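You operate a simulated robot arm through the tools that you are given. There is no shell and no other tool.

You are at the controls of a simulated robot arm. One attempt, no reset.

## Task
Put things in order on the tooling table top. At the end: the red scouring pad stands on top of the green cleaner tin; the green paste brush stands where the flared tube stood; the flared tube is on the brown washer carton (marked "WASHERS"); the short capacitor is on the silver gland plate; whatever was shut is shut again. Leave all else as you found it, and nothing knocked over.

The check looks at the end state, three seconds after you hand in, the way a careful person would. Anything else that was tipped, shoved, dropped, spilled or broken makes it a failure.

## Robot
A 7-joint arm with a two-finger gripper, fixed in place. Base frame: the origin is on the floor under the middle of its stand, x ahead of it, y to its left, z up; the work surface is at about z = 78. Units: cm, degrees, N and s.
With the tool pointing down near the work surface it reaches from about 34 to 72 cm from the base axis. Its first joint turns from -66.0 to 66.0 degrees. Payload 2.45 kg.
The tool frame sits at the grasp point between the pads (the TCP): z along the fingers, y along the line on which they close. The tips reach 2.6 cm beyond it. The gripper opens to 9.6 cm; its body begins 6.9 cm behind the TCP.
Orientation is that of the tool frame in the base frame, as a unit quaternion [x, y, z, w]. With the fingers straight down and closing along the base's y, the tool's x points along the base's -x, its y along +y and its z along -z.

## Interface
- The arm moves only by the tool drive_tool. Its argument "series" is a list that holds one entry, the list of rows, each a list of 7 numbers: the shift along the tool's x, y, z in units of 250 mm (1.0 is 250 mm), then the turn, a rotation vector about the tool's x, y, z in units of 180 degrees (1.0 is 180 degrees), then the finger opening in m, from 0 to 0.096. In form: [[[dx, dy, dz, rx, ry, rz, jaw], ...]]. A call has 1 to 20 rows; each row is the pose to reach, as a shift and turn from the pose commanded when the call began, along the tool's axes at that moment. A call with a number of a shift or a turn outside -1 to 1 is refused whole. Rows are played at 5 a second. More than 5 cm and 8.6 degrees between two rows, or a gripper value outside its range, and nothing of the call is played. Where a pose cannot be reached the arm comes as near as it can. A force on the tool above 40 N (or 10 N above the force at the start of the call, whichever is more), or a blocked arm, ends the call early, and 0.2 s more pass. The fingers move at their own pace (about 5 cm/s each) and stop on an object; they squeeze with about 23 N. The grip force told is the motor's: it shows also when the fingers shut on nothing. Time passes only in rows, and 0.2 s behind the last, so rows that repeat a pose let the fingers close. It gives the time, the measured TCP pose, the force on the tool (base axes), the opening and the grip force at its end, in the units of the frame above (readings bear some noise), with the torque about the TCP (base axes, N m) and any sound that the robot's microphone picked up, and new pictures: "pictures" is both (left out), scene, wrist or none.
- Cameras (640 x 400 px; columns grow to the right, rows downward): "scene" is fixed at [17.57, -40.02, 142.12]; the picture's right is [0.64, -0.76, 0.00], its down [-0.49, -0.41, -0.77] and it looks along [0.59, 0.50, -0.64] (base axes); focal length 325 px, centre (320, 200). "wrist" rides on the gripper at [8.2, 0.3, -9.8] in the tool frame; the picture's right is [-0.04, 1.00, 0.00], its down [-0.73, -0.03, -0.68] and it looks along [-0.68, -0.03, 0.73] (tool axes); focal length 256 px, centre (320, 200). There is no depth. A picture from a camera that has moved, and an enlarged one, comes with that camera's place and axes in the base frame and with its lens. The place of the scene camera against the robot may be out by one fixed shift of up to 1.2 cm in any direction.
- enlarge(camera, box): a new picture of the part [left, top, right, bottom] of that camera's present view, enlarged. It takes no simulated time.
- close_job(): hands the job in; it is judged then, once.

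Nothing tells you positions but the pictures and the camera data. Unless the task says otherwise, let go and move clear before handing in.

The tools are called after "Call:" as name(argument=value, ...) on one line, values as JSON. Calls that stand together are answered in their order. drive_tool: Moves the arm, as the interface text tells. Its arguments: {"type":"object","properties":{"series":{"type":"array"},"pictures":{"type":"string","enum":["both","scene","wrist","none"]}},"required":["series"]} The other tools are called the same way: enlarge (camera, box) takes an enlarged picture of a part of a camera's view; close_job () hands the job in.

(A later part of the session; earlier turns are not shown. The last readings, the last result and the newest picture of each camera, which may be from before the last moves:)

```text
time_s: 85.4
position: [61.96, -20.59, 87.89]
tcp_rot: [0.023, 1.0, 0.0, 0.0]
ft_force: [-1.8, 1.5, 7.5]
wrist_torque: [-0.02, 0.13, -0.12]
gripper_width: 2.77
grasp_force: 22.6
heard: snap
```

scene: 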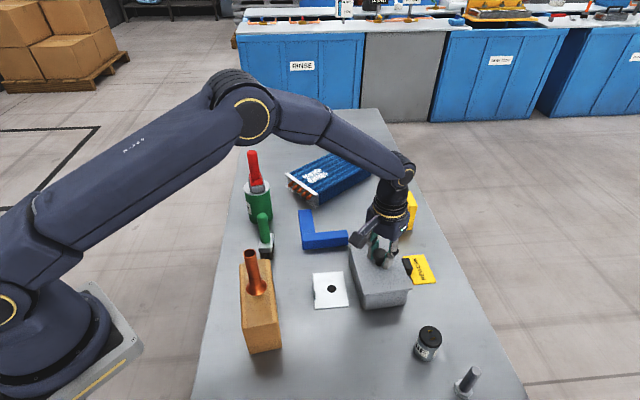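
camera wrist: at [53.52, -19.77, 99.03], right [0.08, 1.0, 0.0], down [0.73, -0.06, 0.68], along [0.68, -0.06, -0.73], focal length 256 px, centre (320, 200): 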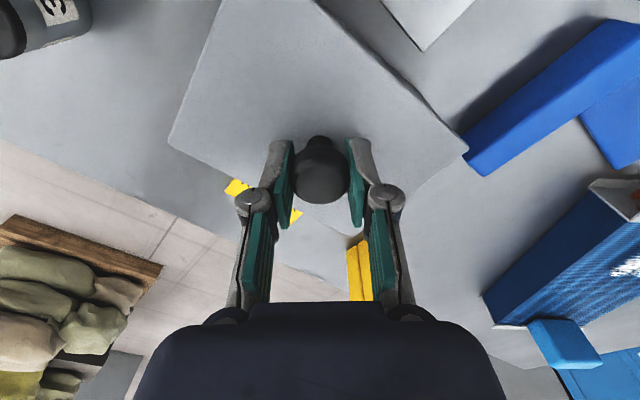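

Snap heard: the lid is latched again. I'll lift a little and confirm that the body comes along.

Call:
drive_tool(series=[[[0, 0, -0.02, 0, 0, 0, 0.01], [0, 0, -0.04, 0, 0, 0, 0.01], [0, 0, -0.06, 0, 0, 0, 0.01], [0, 0, -0.09, 0, 0, 0, 0.01], [0, 0, -0.09, 0, 0, 0, 0.01]]], pictures="scene")

Call:
enlarge(camera="scene", box=[340, 230, 420, 315])

```text
time_s: 86.6
position: [61.62, -20.62, 90.24]
tcp_rot: [0.023, 1.0, -0.001, 0.0]
ft_force: [-0.1, 0.5, -2.9]
wrist_torque: [-0.01, -0.01, 0.02]
gripper_width: 2.79
grasp_force: 23.2
```

scene: 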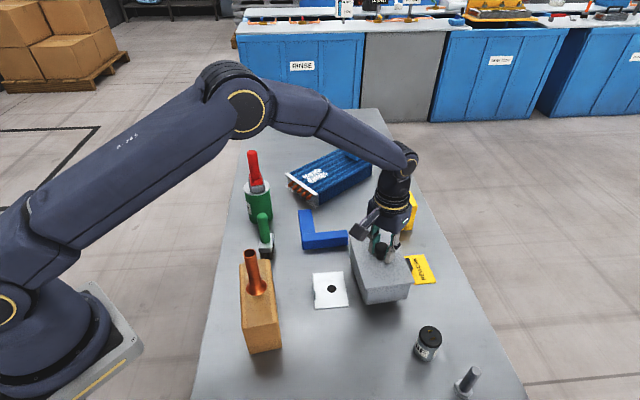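

```text
4.71 times, centred on (380, 272) of scene
camera zoom: at [17.58, -40.02, 142.12], right [0.64, -0.76, 0.0], down [-0.49, -0.41, -0.77], along [0.59, 0.5, -0.64], focal length 1529 px, centre (38, -141)
```

zoom: 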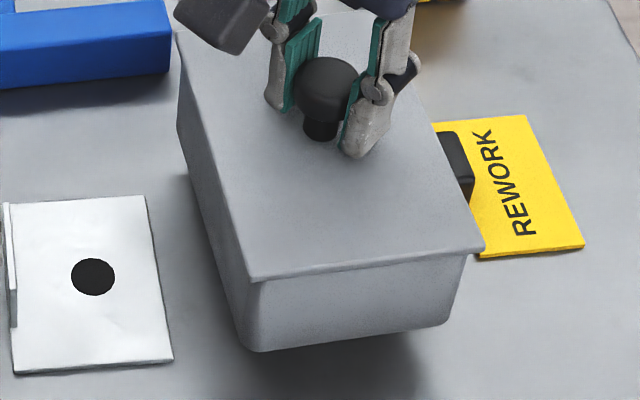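

The closed box lifts as one piece again. I'll raise it and carry it back over its original place.

Call:
drive_tool(series=[[[0, 0, -0.1, 0, 0, 0, 0.01], [0, 0, -0.22, 0, 0, 0, 0.01], [0, 0, -0.32, 0, 0, 0, 0.01], [0, 0, -0.36, 0, 0, 0, 0.01], [0.05, -0.018, -0.36, 0, 0, 0, 0.01], [0.15, -0.054, -0.36, 0, 0, 0, 0.01], [0.28, -0.1, -0.36, 0, 0, 0, 0.01], [0.42, -0.15, -0.36, 0, 0, 0, 0.01], [0.56, -0.2, -0.36, 0, 0, 0, 0.01], [0.7, -0.25, -0.36, 0, 0, 0, 0.01], [0.81, -0.29, -0.36, 0, 0, 0, 0.01], [0.87, -0.311, -0.36, 0, 0, 0, 0.01], [0.8904, -0.3181, -0.36, 0, 0, 0, 0.01], [0.8904, -0.3181, -0.36, 0, 0, 0, 0.01]]], pictures="both")

```text
time_s: 89.6
position: [39.03, -27.44, 99.19]
tcp_rot: [0.022, 1.0, 0.0, 0.0]
ft_force: [-1.0, -0.1, -2.6]
wrist_torque: [0.0, -0.01, -0.02]
gripper_width: 2.81
grasp_force: 23.1
camera wrist: at [30.99, -26.79, 109.08], right [0.08, 1.0, 0.0], down [0.73, -0.06, 0.68], along [0.68, -0.06, -0.73], focal length 256 px, centre (320, 200)
```

scene: 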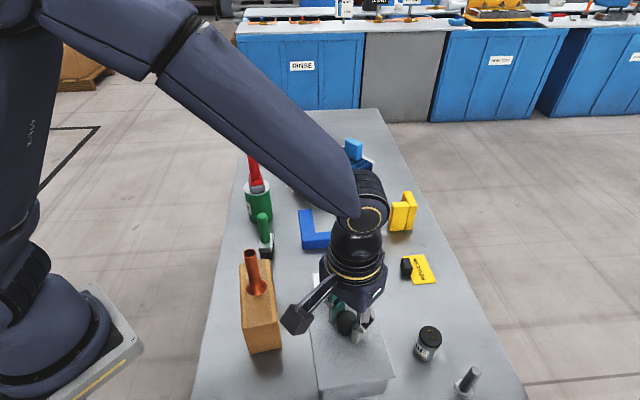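
wrist: 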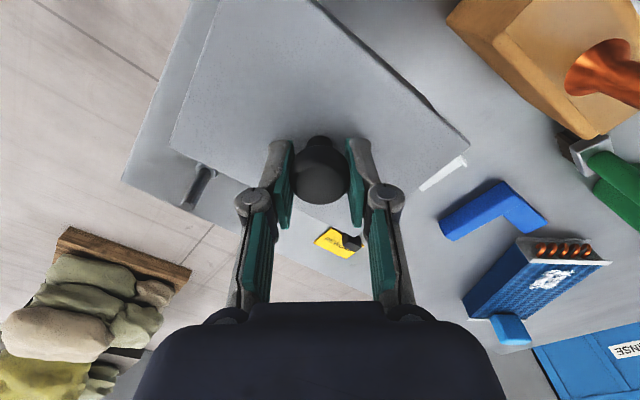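

Over the original place now. I'll lower to just above the table and compare with the starting picture.

Call:
drive_tool(series=[[[0, 0, 0.1, 0, 0, 0, 0.01], [0, 0, 0.2, 0, 0, 0, 0.01], [0, 0, 0.3, 0, 0, 0, 0.01], [0, 0, 0.37, 0, 0, 0, 0.01], [0, 0, 0.41, 0, 0, 0, 0.01], [0, 0, 0.424, 0, 0, 0, 0.01], [0, 0, 0.424, 0, 0, 0, 0.01]]], pictures="both")

Call:
enlarge(camera="scene", box=[280, 290, 420, 400])

Call:
enlarge(camera="wrist", box=[150, 0, 480, 240])

```text
time_s: 91.2
position: [39.2, -27.33, 88.4]
tcp_rot: [0.022, 1.0, 0.0, 0.0]
ft_force: [-0.9, -0.2, -2.2]
wrist_torque: [0.01, -0.03, -0.05]
gripper_width: 2.77
grasp_force: 22.7
camera wrist: at [31.04, -26.64, 98.36], right [0.08, 1.0, 0.0], down [0.73, -0.06, 0.68], along [0.68, -0.06, -0.73], focal length 256 px, centre (320, 200)
```

scene: 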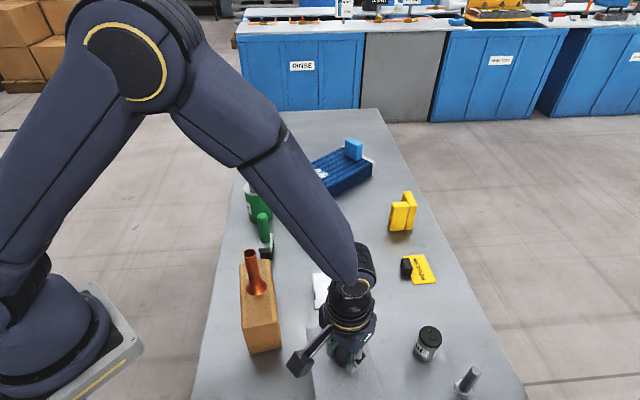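
wrist: 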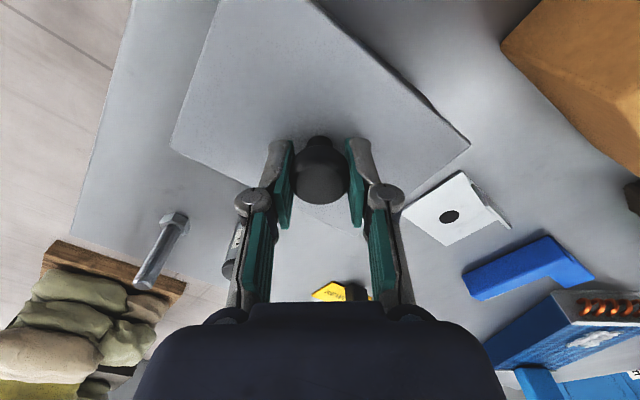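

```text
3.64 times, centred on (350, 345) of scene
camera zoom: at [17.58, -40.02, 142.12], right [0.64, -0.76, 0.0], down [-0.49, -0.41, -0.77], along [0.59, 0.5, -0.64], focal length 1181 px, centre (211, -327)
```

zoom: 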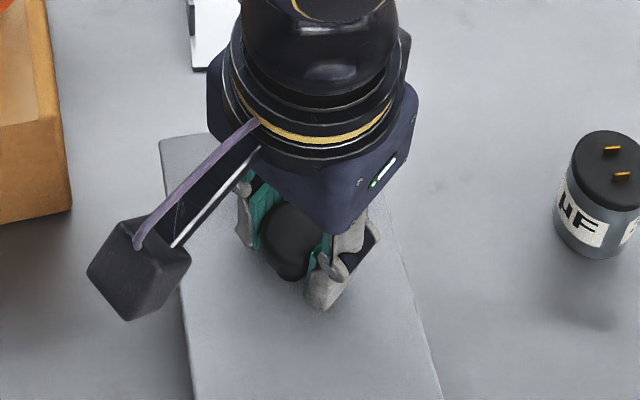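

```text
1.67 times, centred on (315, 120) of wrist
camera zoom: at [31.04, -26.64, 98.36], right [0.08, 1.0, 0.0], down [0.73, -0.06, 0.68], along [0.68, -0.06, -0.73], focal length 427 px, centre (328, 333)
```

zoom: 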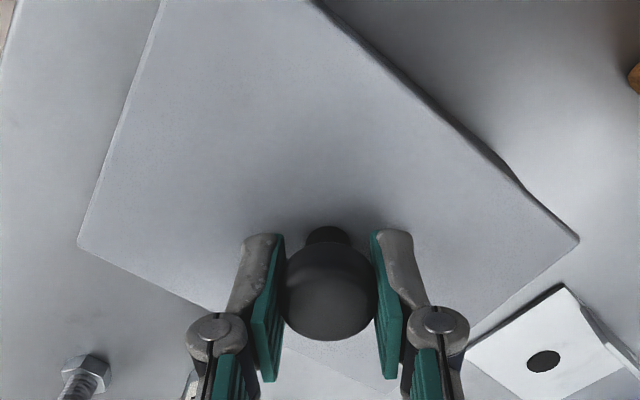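

The box is back in place to within a few millimetres, but turned about 1.5° from its original angle. I'll correct that small yaw and lower it until it touches.

Call:
drive_tool(series=[[[0, 0, 0, 0, 0, 0.004, 0.01], [0, 0, 0, 0, 0, 0.008, 0.01], [0, 0, 0.006, 0, 0, 0.008, 0.01], [0, 0, 0.012, 0, 0, 0.008, 0.01], [0, 0, 0.012, 0, 0, 0.008, 0.01]]], pictures="scene")

Call:
enlarge(camera="scene", box=[280, 290, 420, 400])

```text
time_s: 92.4
position: [39.06, -27.41, 88.28]
tcp_rot: [0.035, 0.999, 0.0, 0.0]
ft_force: [0.9, 0.0, -3.8]
wrist_torque: [-0.04, 0.01, -0.04]
gripper_width: 2.81
grasp_force: 23.1
```

scene: 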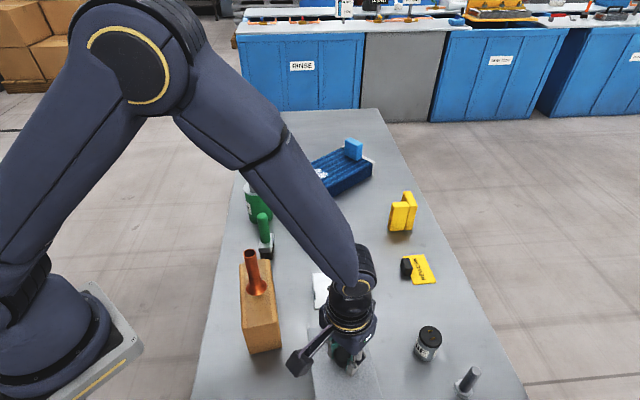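

```text
3.64 times, centred on (350, 345) of scene
camera zoom: at [17.58, -40.02, 142.12], right [0.64, -0.76, 0.0], down [-0.49, -0.41, -0.77], along [0.59, 0.5, -0.64], focal length 1181 px, centre (211, -327)
```

zoom: 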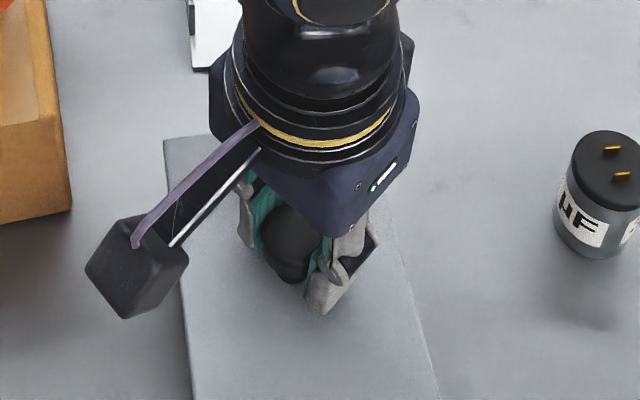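

That matches the original outline closely. Creeping to contact.

Call:
drive_tool(series=[[[0, 0, 0.004, 0, 0, 0, 0.01], [0, 0, 0.004, 0, 0, 0, 0.01]]], pictures="none")

```text
time_s: 93.0
position: [39.17, -27.52, 88.11]
tcp_rot: [0.034, 0.999, 0.0, -0.001]
ft_force: [0.3, 0.3, -2.6]
wrist_torque: [-0.02, -0.03, 0.03]
gripper_width: 2.76
grasp_force: 22.9
```

Call:
drive_tool(series=[[[0, 0, 0.005, 0, 0, 0, 0.01], [0, 0, 0.005, 0, 0, 0, 0.01]]], pictures="none")

```text
time_s: 93.6
position: [39.08, -27.49, 87.92]
tcp_rot: [0.035, 0.999, 0.0, 0.0]
ft_force: [-0.5, 0.0, -2.7]
wrist_torque: [0.01, -0.02, -0.01]
gripper_width: 2.81
grasp_force: 22.8
```

Call:
drive_tool(series=[[[0, 0, 0.004, 0, 0, 0, 0.01], [0, 0, 0.004, 0, 0, 0, 0.01]]], pictures="none")

```text
time_s: 94.2
position: [39.05, -27.44, 88.03]
tcp_rot: [0.035, 0.999, -0.001, 0.001]
ft_force: [0.9, 0.4, -3.2]
wrist_torque: [0.02, 0.03, -0.02]
gripper_width: 2.77
grasp_force: 23.0
```

Call:
drive_tool(series=[[[0, 0, 0.004, 0, 0, 0, 0.01], [0, 0, 0.004, 0, 0, 0, 0.01]]], pictures="none")

```text
time_s: 94.8
position: [39.0, -27.49, 87.8]
tcp_rot: [0.035, 0.999, -0.001, 0.001]
ft_force: [-1.2, 1.6, 14.4]
wrist_torque: [0.05, 0.14, -0.07]
gripper_width: 2.77
grasp_force: 23.4
heard: snap
```

Contact, with another snap as the lid pressed fully home. I'll release, rise, and check the box.

Call:
drive_tool(series=[[[0, 0, -0.004, 0, 0, 0, 0.01], [0, 0, -0.004, 0, 0, 0, 0.03], [0, 0, -0.004, 0, 0, 0, 0.05], [0, 0, -0.004, 0, 0, 0, 0.07], [0, 0, -0.06, 0, 0, 0, 0.07], [0, 0, -0.18, 0, 0, 0, 0.07], [0, 0, -0.32, 0, 0, 0, 0.07], [0, 0, -0.46, 0, 0, -0.0075, 0.07], [0, 0, -0.6, 0, 0, -0.015, 0.07], [0, 0, -0.68, 0, 0, -0.0225, 0.07], [0, 0, -0.68, 0, 0, -0.0225, 0.07]]], pictures="both")

Call:
enlarge(camera="wrist", box=[200, 0, 440, 180])

Call:
enlarge(camera="scene", box=[280, 290, 420, 400])

```text
time_s: 97.2
position: [38.95, -27.28, 104.94]
tcp_rot: [0.0, 1.0, -0.001, 0.0]
ft_force: [0.2, -0.2, -0.5]
wrist_torque: [-0.03, 0.03, -0.03]
gripper_width: 7.0
grasp_force: 0.0
heard: snap
camera wrist: at [30.89, -27.01, 114.92], right [0.04, 1.0, 0.0], down [0.73, -0.03, 0.68], along [0.68, -0.03, -0.73], focal length 256 px, centre (320, 200)
```

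scene: 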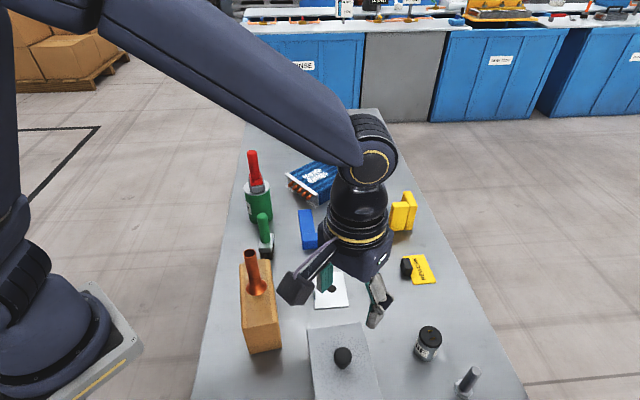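
wrist: 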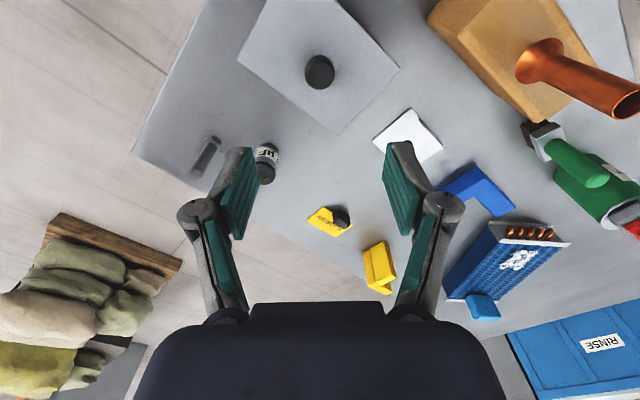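

```text
2.22 times, centred on (320, 90) of wrist
camera zoom: at [30.89, -27.01, 114.92], right [0.04, 1.0, 0.0], down [0.73, -0.03, 0.68], along [0.68, -0.03, -0.73], focal length 569 px, centre (320, 444)
```

zoom: 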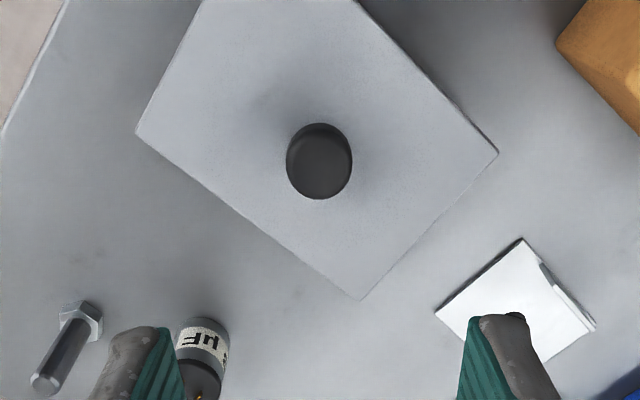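

```text
3.64 times, centred on (350, 345) of scene
camera zoom: at [17.57, -40.02, 142.12], right [0.64, -0.76, 0.0], down [-0.49, -0.41, -0.77], along [0.59, 0.5, -0.64], focal length 1181 px, centre (211, -327)
```

zoom: 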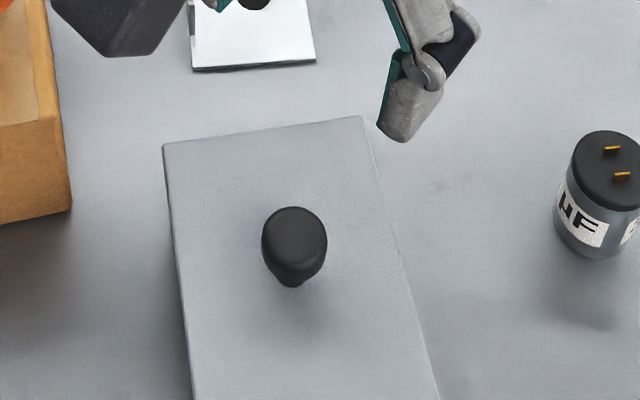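

I heard a further snap as I let go, so I can't be sure whether the lid is latched. I'll inspect the lid's seating from a lower viewpoint on the left side.

Call:
drive_tool(series=[[[0.04, 0.1, 0.05, 0, 0, 0, 0.07], [0.08, 0.2, 0.1, 0, 0, 0, 0.07], [0.12, 0.32, 0.18, 0, 0, 0, 0.07], [0.12, 0.34, 0.28, 0, 0, 0, 0.07], [0.12, 0.34, 0.36, 0, 0, 0, 0.07], [0.12, 0.34, 0.36, 0, 0, 0, 0.07]]], pictures="both")

Call:
enlarge(camera="wrist", box=[60, 0, 320, 180])

Call:
enlarge(camera="scene", box=[295, 310, 395, 400])

```text
time_s: 98.6
position: [35.96, -18.92, 95.94]
tcp_rot: [0.0, 1.0, 0.0, 0.0]
ft_force: [0.2, -0.9, -0.5]
wrist_torque: [-0.01, 0.0, -0.02]
gripper_width: 7.0
grasp_force: 0.0
camera wrist: at [27.93, -18.56, 105.82], right [0.04, 1.0, 0.0], down [0.73, -0.03, 0.68], along [0.68, -0.03, -0.73], focal length 256 px, centre (320, 200)
```

scene: 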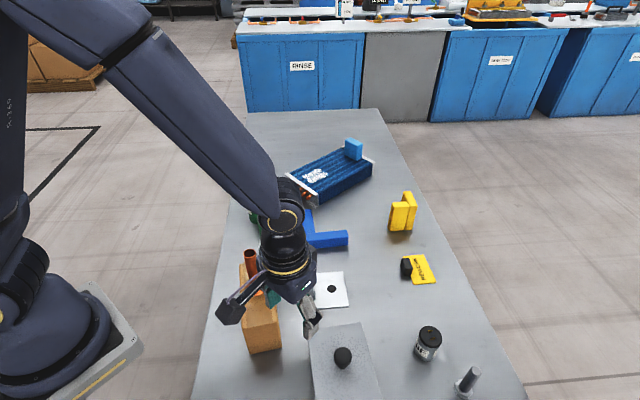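
wrist: 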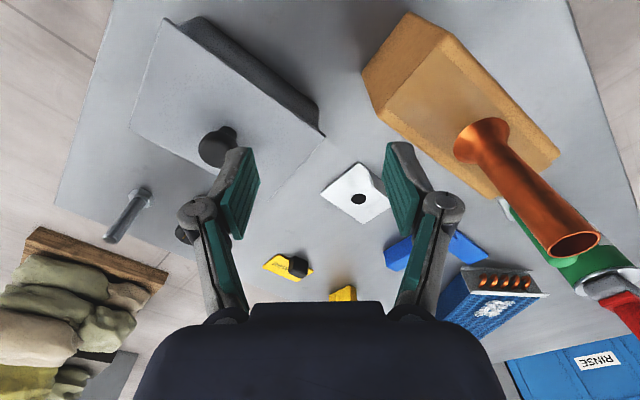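

```text
2.22 times, centred on (190, 90) of wrist
camera zoom: at [27.93, -18.56, 105.82], right [0.04, 1.0, 0.0], down [0.73, -0.03, 0.68], along [0.68, -0.03, -0.73], focal length 569 px, centre (609, 444)
```

zoom: 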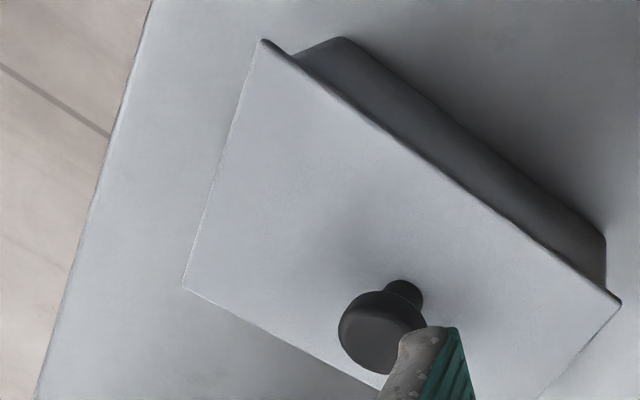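

```text
4.44 times, centred on (345, 355) of scene
camera zoom: at [17.57, -40.02, 142.12], right [0.64, -0.76, 0.0], down [-0.49, -0.41, -0.77], along [0.59, 0.5, -0.64], focal length 1444 px, centre (209, -489)
```

zoom: 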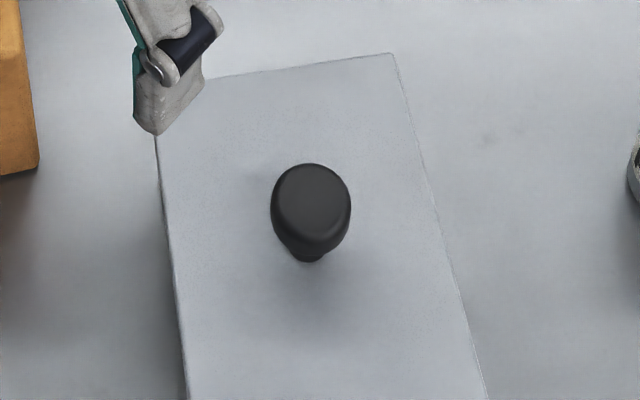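

The lid looks flush, but I want to be certain it's latched. I'll grip the knob once more and lift a few millimetres: if the whole box (about 2.6 N) comes up, it's shut.

Call:
drive_tool(series=[[[-0.04, -0.12, 0, 0, 0, 0, 0.07], [-0.08, -0.24, 0, 0, 0, 0, 0.07], [-0.12, -0.34, 0.04, 0, 0, 0, 0.07], [-0.12, -0.34, 0.14, 0, 0, 0, 0.07], [-0.12, -0.34, 0.24, 0, 0, 0, 0.07], [-0.12, -0.34, 0.3, 0, 0, 0, 0.07], [-0.12, -0.34, 0.307, 0, 0, 0, 0.07], [-0.12, -0.34, 0.307, 0, 0, 0, 0.04], [-0.12, -0.34, 0.307, 0, 0, 0, 0.01], [-0.12, -0.34, 0.307, 0, 0, 0, 0.01], [-0.12, -0.34, 0.307, 0, 0, 0, 0.01]]], pictures="scene")

Call:
enlarge(camera="scene", box=[280, 290, 420, 400])

```text
time_s: 101.0
position: [39.1, -27.64, 88.24]
tcp_rot: [0.0, 1.0, 0.001, 0.0]
ft_force: [0.7, -0.1, 0.4]
wrist_torque: [0.01, 0.0, 0.01]
gripper_width: 2.79
grasp_force: 23.0
```

scene: 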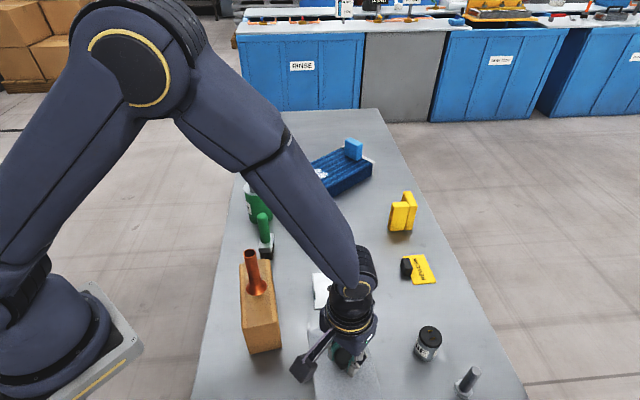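

```text
3.64 times, centred on (350, 345) of scene
camera zoom: at [17.58, -40.02, 142.12], right [0.64, -0.76, 0.0], down [-0.49, -0.41, -0.77], along [0.59, 0.5, -0.64], focal length 1181 px, centre (211, -327)
```

zoom: 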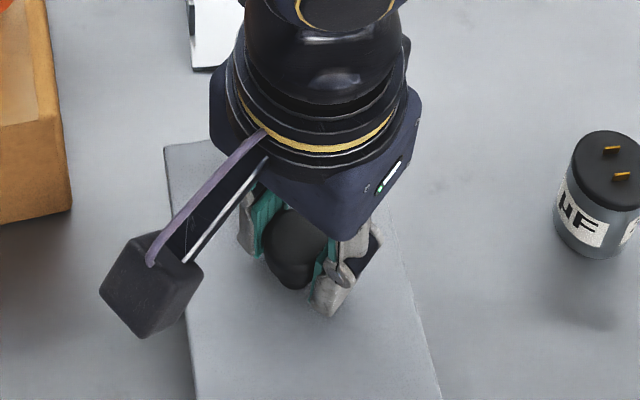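

Call:
drive_tool(series=[[[0, 0, -0.008, 0, 0, 0, 0.01], [0, 0, -0.016, 0, 0, 0, 0.01], [0, 0, -0.024, 0, 0, 0, 0.01], [0, 0, -0.032, 0, 0, 0, 0.01], [0, 0, -0.032, 0, 0, 0, 0.01]]], pictures="none")

```text
time_s: 102.2
position: [39.05, -27.49, 89.06]
tcp_rot: [0.0, 1.0, 0.0, 0.0]
ft_force: [0.2, 0.2, -2.6]
wrist_torque: [0.03, 0.04, 0.03]
gripper_width: 2.79
grasp_force: 23.0
```

The whole box lifts with about 2.6 N, so it is latched. While it's off the table I'll take out the remaining ~1.4° yaw and set it down very gently.

Call:
drive_tool(series=[[[0, 0, 0, 0, 0, 0.004, 0.01], [0, 0, 0, 0, 0, 0.0078, 0.01], [0, 0, 0.01, 0, 0, 0.0078, 0.01], [0, 0, 0.02, 0, 0, 0.0078, 0.01], [0, 0, 0.028, 0, 0, 0.0078, 0.01], [0, 0, 0.028, 0, 0, 0.0078, 0.01]]], pictures="scene")

Call:
enlarge(camera="scene", box=[280, 290, 420, 400])

```text
time_s: 103.6
position: [39.25, -27.55, 88.26]
tcp_rot: [0.012, 1.0, -0.001, 0.0]
ft_force: [0.0, -0.9, -2.2]
wrist_torque: [0.01, 0.0, -0.01]
gripper_width: 2.79
grasp_force: 23.2
```

scene: 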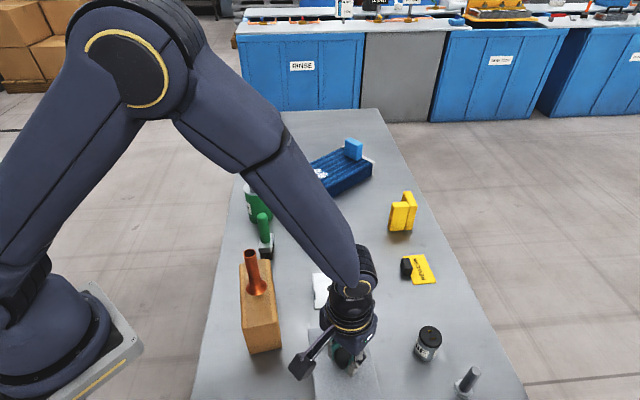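

```text
3.64 times, centred on (350, 345) of scene
camera zoom: at [17.58, -40.02, 142.12], right [0.64, -0.76, 0.0], down [-0.49, -0.41, -0.77], along [0.59, 0.5, -0.64], focal length 1181 px, centre (211, -327)
```

zoom: 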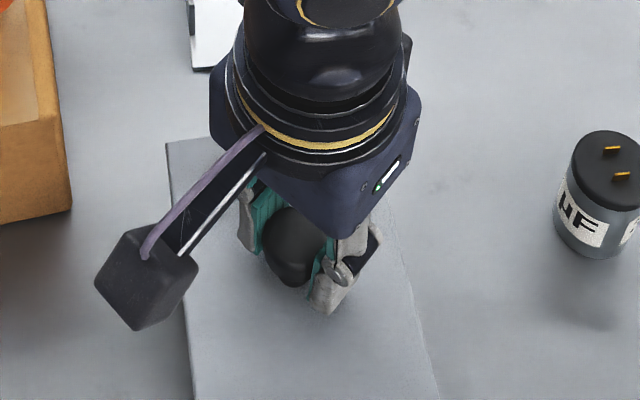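

That matches the original outline. Final tiny steps down.

Call:
drive_tool(series=[[[0, 0, 0.002, 0, 0, 0, 0.01], [0, 0, 0.004, 0, 0, 0, 0.01], [0, 0, 0.004, 0, 0, 0, 0.01]]], pictures="none")

```text
time_s: 104.4
position: [38.98, -27.48, 88.21]
tcp_rot: [0.013, 1.0, 0.001, 0.0]
ft_force: [-0.1, -0.5, -2.2]
wrist_torque: [0.05, 0.04, -0.06]
gripper_width: 2.83
grasp_force: 23.2
```

Call:
drive_tool(series=[[[0, 0, 0.001, 0, 0, 0, 0.01], [0, 0, 0.002, 0, 0, 0, 0.01], [0, 0, 0.002, 0, 0, 0, 0.01]]], pictures="none")

```text
time_s: 105.2
position: [39.12, -27.35, 88.18]
tcp_rot: [0.013, 1.0, 0.0, 0.0]
ft_force: [-4.1, 0.6, 14.9]
wrist_torque: [0.04, 0.14, -0.08]
gripper_width: 2.78
grasp_force: 22.9
```

Call:
drive_tool(series=[[[0, 0, -0.001, 0, 0, 0, 0.01], [0, 0, -0.001, 0, 0, 0, 0.01]]], pictures="none")

```text
time_s: 105.8
position: [39.06, -27.63, 88.06]
tcp_rot: [0.013, 1.0, -0.001, 0.001]
ft_force: [-5.8, -0.2, 14.2]
wrist_torque: [0.0, 0.05, -0.04]
gripper_width: 2.79
grasp_force: 23.0
```

Call:
drive_tool(series=[[[0, 0, -0.002, 0, 0, 0, 0.01], [0, 0, -0.002, 0, 0, 0, 0.01]]], pictures="none")

```text
time_s: 106.4
position: [39.25, -27.43, 88.01]
tcp_rot: [0.011, 1.0, 0.0, 0.0]
ft_force: [0.4, -0.3, -0.9]
wrist_torque: [-0.04, -0.16, -0.05]
gripper_width: 2.82
grasp_force: 22.9
```

The force is now near zero, with the box resting on the table. I'll open without moving, then rise.

Call:
drive_tool(series=[[[0, 0, 0, 0, 0, 0, 0.03], [0, 0, 0, 0, 0, 0, 0.04], [0, 0, 0, 0, 0, 0, 0.055], [0, 0, 0, 0, 0, 0, 0.07], [0, 0, 0, 0, 0, 0, 0.07]]], pictures="none")

```text
time_s: 107.6
position: [39.05, -27.5, 88.19]
tcp_rot: [0.012, 1.0, 0.0, 0.0]
ft_force: [-0.1, -0.2, -0.1]
wrist_torque: [-0.01, 0.0, 0.03]
gripper_width: 7.01
grasp_force: 0.0
```

Released with no further snap. I'll rise, straighten the tool, and move to look at the capacitor and the box.

Call:
drive_tool(series=[[[0, 0, -0.06, 0, 0, 0, 0.07], [0, 0, -0.2, 0, 0, 0, 0.07], [0, 0, -0.34, 0, 0, -0.004, 0.07], [0, 0, -0.46, 0, 0, -0.0078, 0.07], [-0.1, -0.1, -0.5, 0, 0, -0.0078, 0.08], [-0.2, -0.2, -0.5, 0, 0, -0.0078, 0.08], [-0.287, -0.293, -0.5, 0, 0, -0.0078, 0.08], [-0.287, -0.293, -0.5, 0, 0, -0.0078, 0.08]]], pictures="both")

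Call:
enlarge(camera="wrist", box=[240, 40, 440, 190])

Call:
enlarge(camera="scene", box=[280, 290, 420, 400])

```text
time_s: 109.4
position: [46.0, -35.12, 100.8]
tcp_rot: [0.0, 1.0, 0.0, -0.001]
ft_force: [-0.2, 0.9, -0.8]
wrist_torque: [0.0, -0.01, 0.0]
gripper_width: 7.97
grasp_force: 0.1
camera wrist: at [37.95, -34.76, 110.71], right [0.04, 1.0, 0.0], down [0.73, -0.03, 0.68], along [0.68, -0.03, -0.73], focal length 256 px, centre (320, 200)
```

scene: 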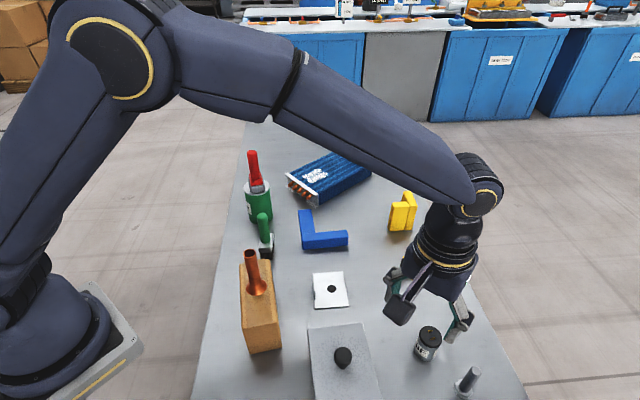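
wrist: 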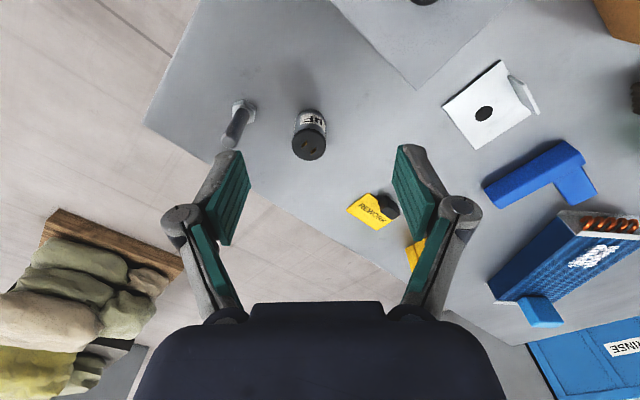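

```text
2.67 times, centred on (340, 115) of wrist
camera zoom: at [37.95, -34.76, 110.71], right [0.04, 1.0, 0.0], down [0.73, -0.03, 0.68], along [0.68, -0.03, -0.73], focal length 683 px, centre (267, 427)
```

zoom: 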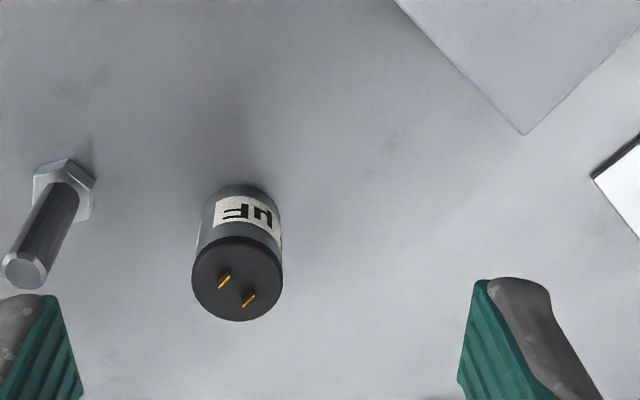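

```text
3.64 times, centred on (350, 345) of scene
camera zoom: at [17.58, -40.02, 142.12], right [0.64, -0.76, 0.0], down [-0.49, -0.41, -0.77], along [0.59, 0.5, -0.64], focal length 1181 px, centre (211, -327)
```

zoom: 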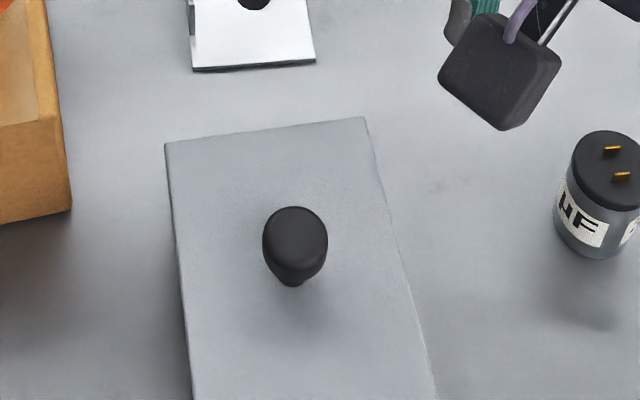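

The box is back in its place, shut. The capacitor is about 4.1 cm wide and 5.4 cm tall at around [54.0, -36.8], with the bolt at about [52, -45.4]; I'll come in above it with a modest opening.

Call:
drive_tool(series=[[[-0.1, -0.02, 0.04, 0, 0, 0, 0.066], [-0.2, -0.045, 0.1, 0, 0, 0, 0.066], [-0.3, -0.066, 0.18, 0, 0, 0, 0.066], [-0.32, -0.07, 0.27, 0, 0, 0, 0.066], [-0.32, -0.07, 0.36, 0, 0, 0, 0.066], [-0.32, -0.07, 0.36, 0, 0, 0, 0.066]]], pictures="both")

Call:
enlarge(camera="wrist", box=[200, 20, 440, 200])

Call:
enlarge(camera="scene", box=[380, 270, 520, 400])

```text
time_s: 110.8
position: [54.28, -36.66, 91.73]
tcp_rot: [-0.002, 1.0, 0.0, 0.0]
ft_force: [0.1, 0.7, -0.4]
wrist_torque: [-0.01, 0.0, 0.02]
gripper_width: 6.59
grasp_force: 0.1
camera wrist: at [46.1, -36.4, 101.48], right [0.04, 1.0, 0.0], down [0.73, -0.03, 0.68], along [0.68, -0.03, -0.73], focal length 256 px, centre (320, 200)
```

scene: 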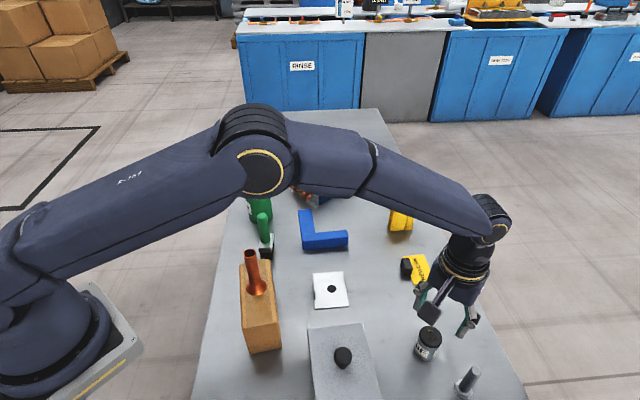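
wrist: 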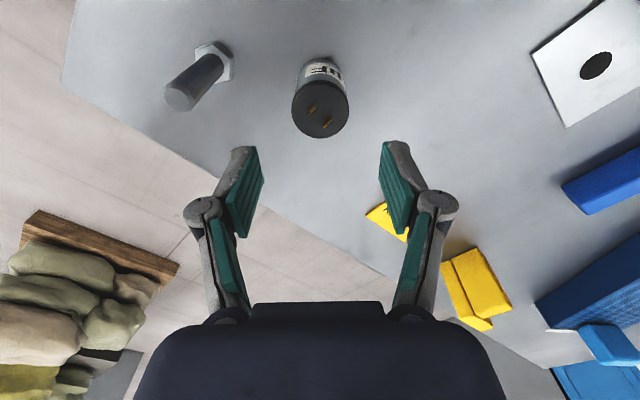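

```text
2.22 times, centred on (320, 110) of wrist
camera zoom: at [46.1, -36.4, 101.48], right [0.04, 1.0, 0.0], down [0.73, -0.03, 0.68], along [0.68, -0.03, -0.73], focal length 569 px, centre (320, 400)
```

zoom: 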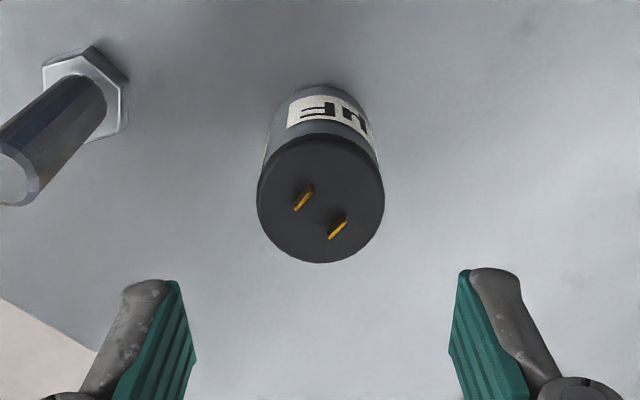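

```text
3.08 times, centred on (450, 335) of scene
camera zoom: at [17.58, -40.02, 142.12], right [0.64, -0.76, 0.0], down [-0.49, -0.41, -0.77], along [0.59, 0.5, -0.64], focal length 1000 px, centre (-80, -215)
```

zoom: 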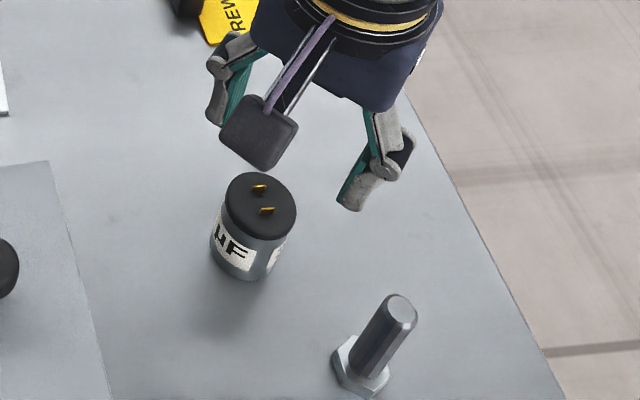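

The capacitor is centred between the fingers at about [53.7, -36.7]. I'll descend to grip height and close.

Call:
drive_tool(series=[[[0.009, 0, 0.08, 0, 0, 0, 0.066], [0.018, 0, 0.18, 0, 0, 0, 0.066], [0.018, 0, 0.27, 0, 0, 0, 0.066], [0.018, 0, 0.34, 0, 0, 0, 0.066], [0.018, 0, 0.38, 0, 0, 0, 0.066], [0.018, 0, 0.396, 0, 0, 0, 0.066], [0.018, 0, 0.396, 0, 0, 0, 0.066]]], pictures="both")

Call:
enlarge(camera="scene", box=[380, 270, 520, 400])

```text
time_s: 112.4
position: [53.72, -36.72, 81.7]
tcp_rot: [0.0, 1.0, 0.0, -0.001]
ft_force: [-0.2, 0.4, 0.4]
wrist_torque: [-0.02, 0.01, 0.03]
gripper_width: 6.59
grasp_force: 0.2
camera wrist: at [45.59, -36.44, 91.7], right [0.04, 1.0, 0.0], down [0.73, -0.03, 0.68], along [0.68, -0.03, -0.73], focal length 256 px, centre (320, 200)
```

scene: 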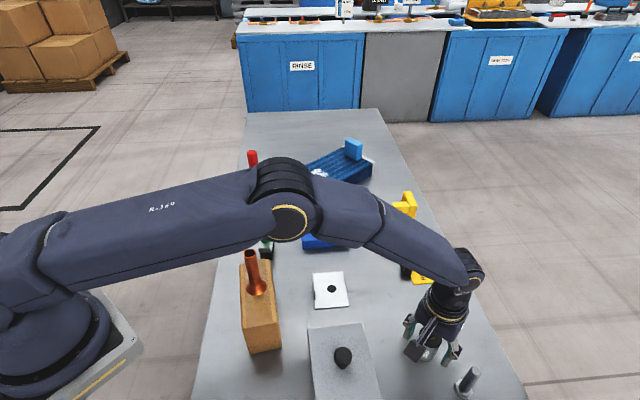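
wrist: 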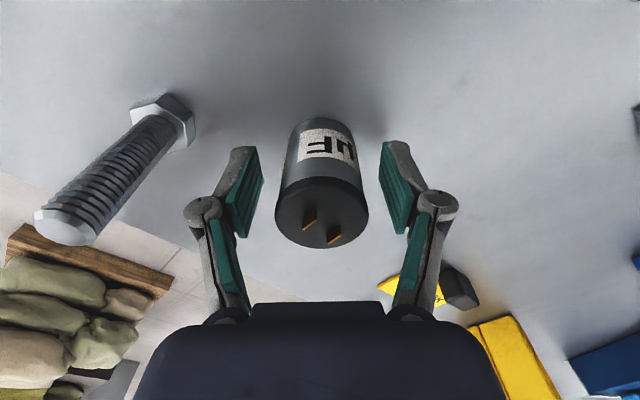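

```text
3.08 times, centred on (450, 335) of scene
camera zoom: at [17.57, -40.02, 142.12], right [0.64, -0.76, 0.0], down [-0.49, -0.41, -0.77], along [0.59, 0.5, -0.64], focal length 1000 px, centre (-80, -215)
```

zoom: 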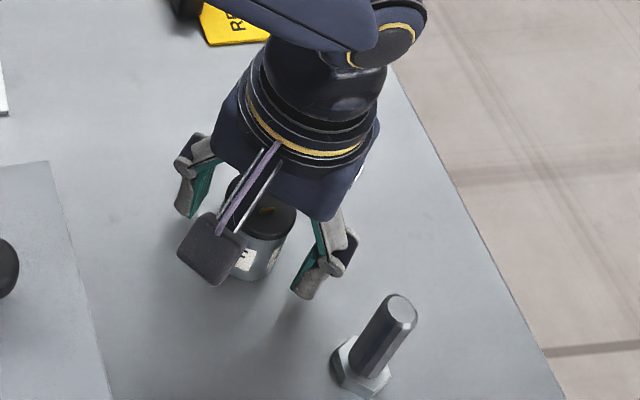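

Call:
drive_tool(series=[[[0, 0, 0, 0, 0, 0, 0.05], [0, 0, 0, 0, 0, 0, 0.035], [0, 0, 0, 0, 0, 0, 0.025], [0, 0, 0, 0, 0, 0, 0.025], [0, 0, -0.02, 0, 0, 0, 0.025], [0, 0, -0.08, 0, 0, 0, 0.025], [0, 0, -0.18, 0, 0, 0, 0.025], [0, 0, -0.3, 0, 0, 0, 0.025], [0, 0, -0.42, 0, 0, 0, 0.025], [0, 0, -0.5, 0, 0, 0, 0.025], [0, 0, -0.5, 0, 0, 0, 0.025]]], pictures="both")

```text
time_s: 114.8
position: [53.74, -36.56, 94.39]
tcp_rot: [0.0, 1.0, -0.001, 0.0]
ft_force: [-0.1, 0.2, -0.5]
wrist_torque: [-0.03, 0.01, -0.01]
gripper_width: 3.85
grasp_force: 22.7
camera wrist: at [45.62, -36.26, 104.32], right [0.04, 1.0, 0.0], down [0.73, -0.03, 0.68], along [0.68, -0.03, -0.73], focal length 256 px, centre (320, 200)
```

scene: 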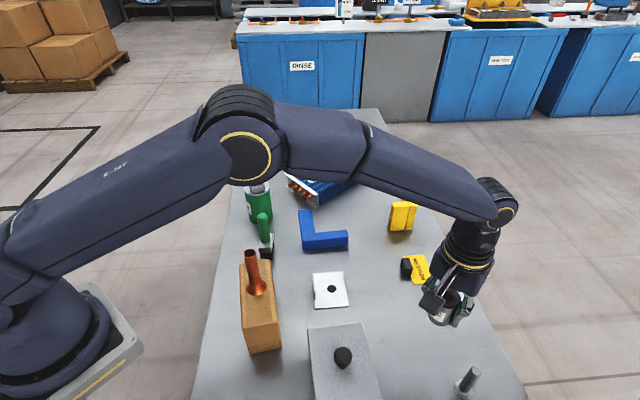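
wrist: 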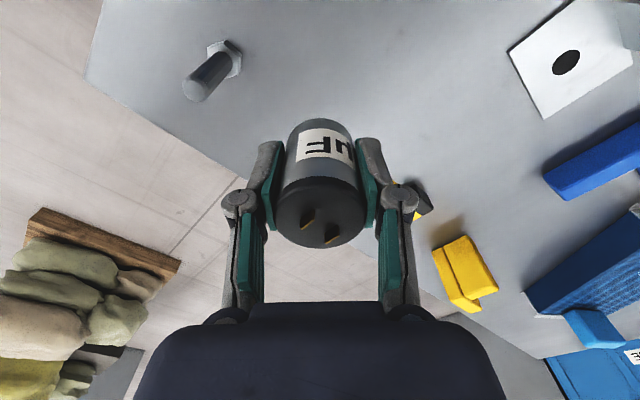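

The capacitor is gripped (3.85 cm). I'll carry it over the gland plate while turning the tool about 42° so the fingers line up parallel to the plate's upright flange and stay clear of it.

Call:
drive_tool(series=[[[0, 0.06, -0.02, 0, 0, 0.02, 0.025], [0, 0.16, -0.04, 0, 0, 0.055, 0.025], [0, 0.28, -0.04, 0, 0, 0.09, 0.025], [0, 0.4, -0.04, 0, 0, 0.125, 0.025], [0, 0.52, -0.04, 0, 0, 0.16, 0.025], [0, 0.64, -0.04, 0, 0, 0.195, 0.025], [0, 0.74, -0.04, 0, 0, 0.22, 0.025], [0, 0.8, -0.04, 0, 0, 0.236, 0.025], [0, 0.82, -0.04, 0, 0, 0.236, 0.025], [0, 0.82, -0.04, 0, 0, 0.236, 0.025]]], pictures="both")

Call:
enlarge(camera="scene", box=[290, 230, 400, 330])

Call:
enlarge(camera="wrist", box=[200, 0, 440, 180])

```text
time_s: 117.0
position: [53.49, -16.18, 95.17]
tcp_rot: [0.362, 0.932, 0.0, 0.0]
ft_force: [-1.7, 0.5, -0.7]
wrist_torque: [0.02, -0.01, 0.02]
gripper_width: 3.83
grasp_force: 23.0
camera wrist: at [47.86, -10.37, 105.06], right [0.7, 0.71, 0.0], down [0.52, -0.52, 0.68], along [0.48, -0.48, -0.73], focal length 256 px, centre (320, 200)
```

scene: 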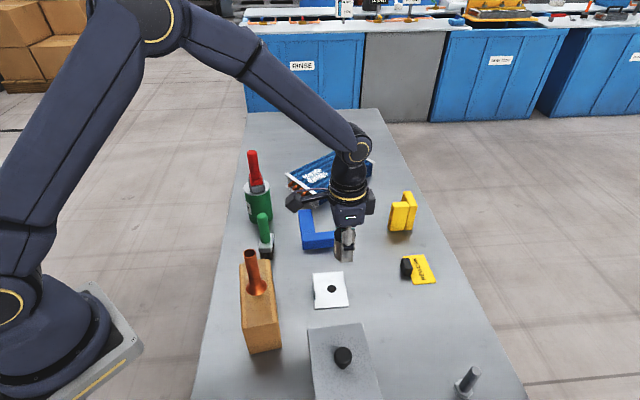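
wrist: 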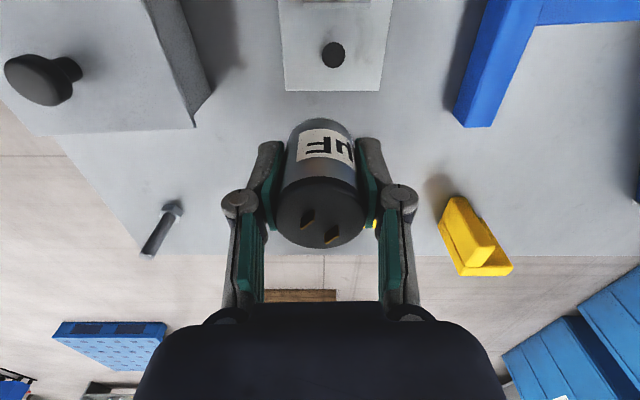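

```text
4.00 times, centred on (345, 280) of scene
camera zoom: at [17.58, -40.02, 142.12], right [0.64, -0.76, 0.0], down [-0.49, -0.41, -0.77], along [0.59, 0.5, -0.64], focal length 1300 px, centre (220, -120)
```

zoom: 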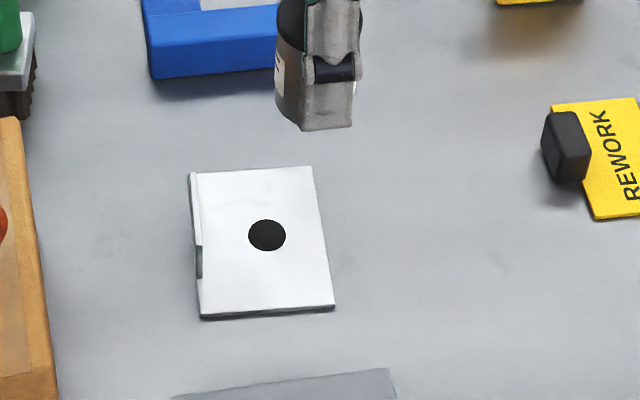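

```text
2.22 times, centred on (320, 90) of wrist
camera zoom: at [47.86, -10.37, 105.06], right [0.7, 0.71, 0.0], down [0.52, -0.52, 0.68], along [0.48, -0.48, -0.73], focal length 569 px, centre (320, 444)
```

zoom: 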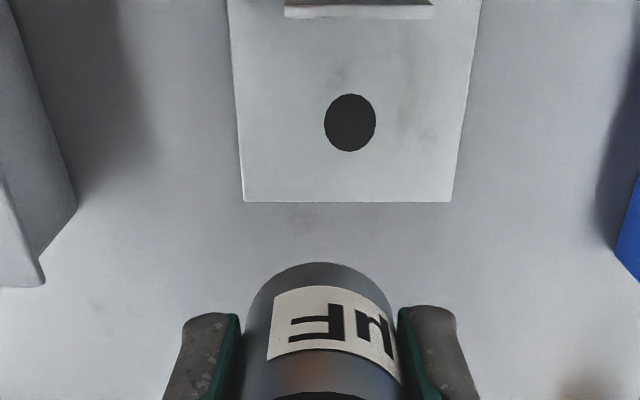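

The plate is squarely below, with its hole centre at about [53.2, -13.95] and a low flange on the far-left edge. I'll align the capacitor over the plate and lower to just above it.

Call:
drive_tool(series=[[[0.0547, 0.0573, 0, 0, 0, 0, 0.025], [0.0547, 0.0573, 0.1, 0, 0, 0, 0.025], [0.0547, 0.0573, 0.2, 0, 0, 0, 0.025], [0.0547, 0.0573, 0.3, 0, 0, 0, 0.025], [0.0547, 0.0573, 0.38, 0, 0, 0, 0.025], [0.0547, 0.0573, 0.44, 0, 0, 0, 0.025], [0.0547, 0.0573, 0.48, 0, 0, 0, 0.025], [0.0547, 0.0573, 0.48, 0, 0, 0, 0.025]]], pictures="both")

Call:
enlarge(camera="scene", box=[290, 230, 400, 330])

Call:
enlarge(camera="wrist", box=[200, 40, 440, 220])

```text
time_s: 118.8
position: [53.57, -14.11, 83.23]
tcp_rot: [0.361, 0.933, 0.0, 0.0]
ft_force: [-0.2, -0.8, -1.1]
wrist_torque: [0.0, 0.02, 0.01]
gripper_width: 3.82
grasp_force: 22.7
camera wrist: at [47.89, -8.39, 93.14], right [0.7, 0.71, 0.0], down [0.52, -0.52, 0.68], along [0.48, -0.48, -0.73], focal length 256 px, centre (320, 200)
```

scene: 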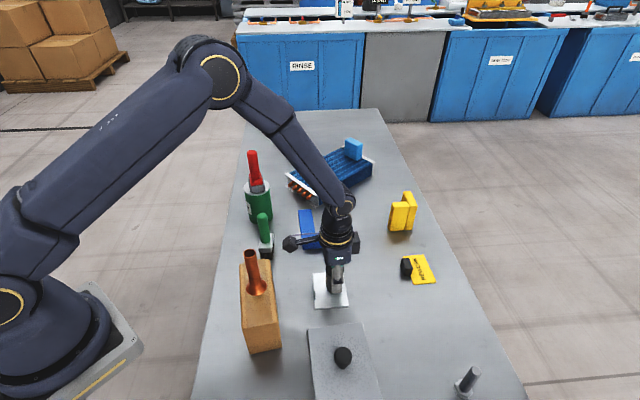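
wrist: 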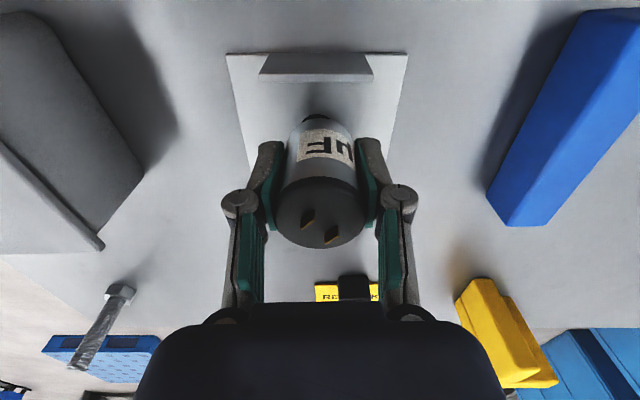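

```text
4.00 times, centred on (345, 280) of scene
camera zoom: at [17.58, -40.02, 142.12], right [0.64, -0.76, 0.0], down [-0.49, -0.41, -0.77], along [0.59, 0.5, -0.64], focal length 1300 px, centre (220, -120)
```

zoom: 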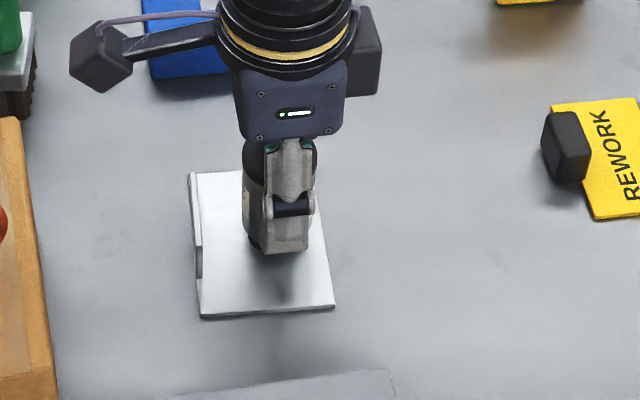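

```text
2.22 times, centred on (320, 130) of wrist
camera zoom: at [47.89, -8.39, 93.14], right [0.7, 0.71, 0.0], down [0.52, -0.52, 0.68], along [0.48, -0.48, -0.73], focal length 569 px, centre (320, 356)
```

zoom: 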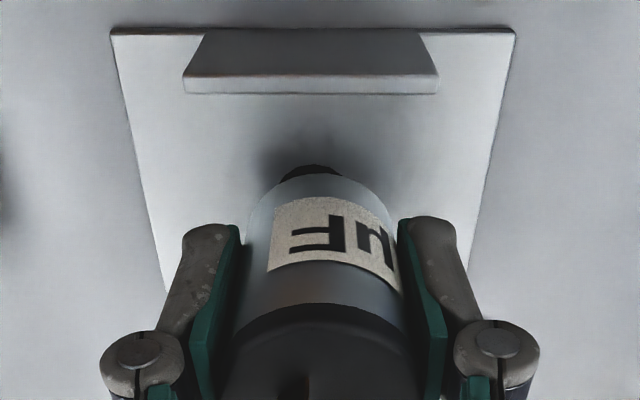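

The capacitor hangs about 1 cm above the plate, clear of the flange. Creeping down to contact.

Call:
drive_tool(series=[[[0, 0, 0.01, 0, 0, 0, 0.025], [0, 0, 0.02, 0, 0, 0, 0.025], [0, 0, 0.028, 0, 0, 0, 0.025], [0, 0, 0.028, 0, 0, 0, 0.025]]], pictures="none")

```text
time_s: 119.8
position: [53.7, -14.19, 82.54]
tcp_rot: [0.362, 0.932, 0.0, 0.001]
ft_force: [-0.3, -0.1, -0.1]
wrist_torque: [-0.02, -0.01, 0.0]
gripper_width: 3.83
grasp_force: 23.5
```

Call:
drive_tool(series=[[[0, 0, 0.005, 0, 0, 0, 0.025], [0, 0, 0.01, 0, 0, 0, 0.025], [0, 0, 0.01, 0, 0, 0, 0.025]]], pictures="none")

```text
time_s: 120.6
position: [53.58, -14.3, 82.39]
tcp_rot: [0.361, 0.932, 0.0, 0.0]
ft_force: [0.0, 0.3, -0.6]
wrist_torque: [-0.02, -0.04, -0.02]
gripper_width: 3.82
grasp_force: 23.3
```

Call:
drive_tool(series=[[[0, 0, 0.004, 0, 0, 0, 0.025], [0, 0, 0.006, 0, 0, 0, 0.025], [0, 0, 0.006, 0, 0, 0, 0.025]]], pictures="none")

```text
time_s: 121.4
position: [53.75, -14.24, 82.24]
tcp_rot: [0.362, 0.932, 0.0, 0.001]
ft_force: [-2.9, 1.4, 11.4]
wrist_torque: [0.07, 0.19, 0.05]
gripper_width: 3.82
grasp_force: 23.2
```

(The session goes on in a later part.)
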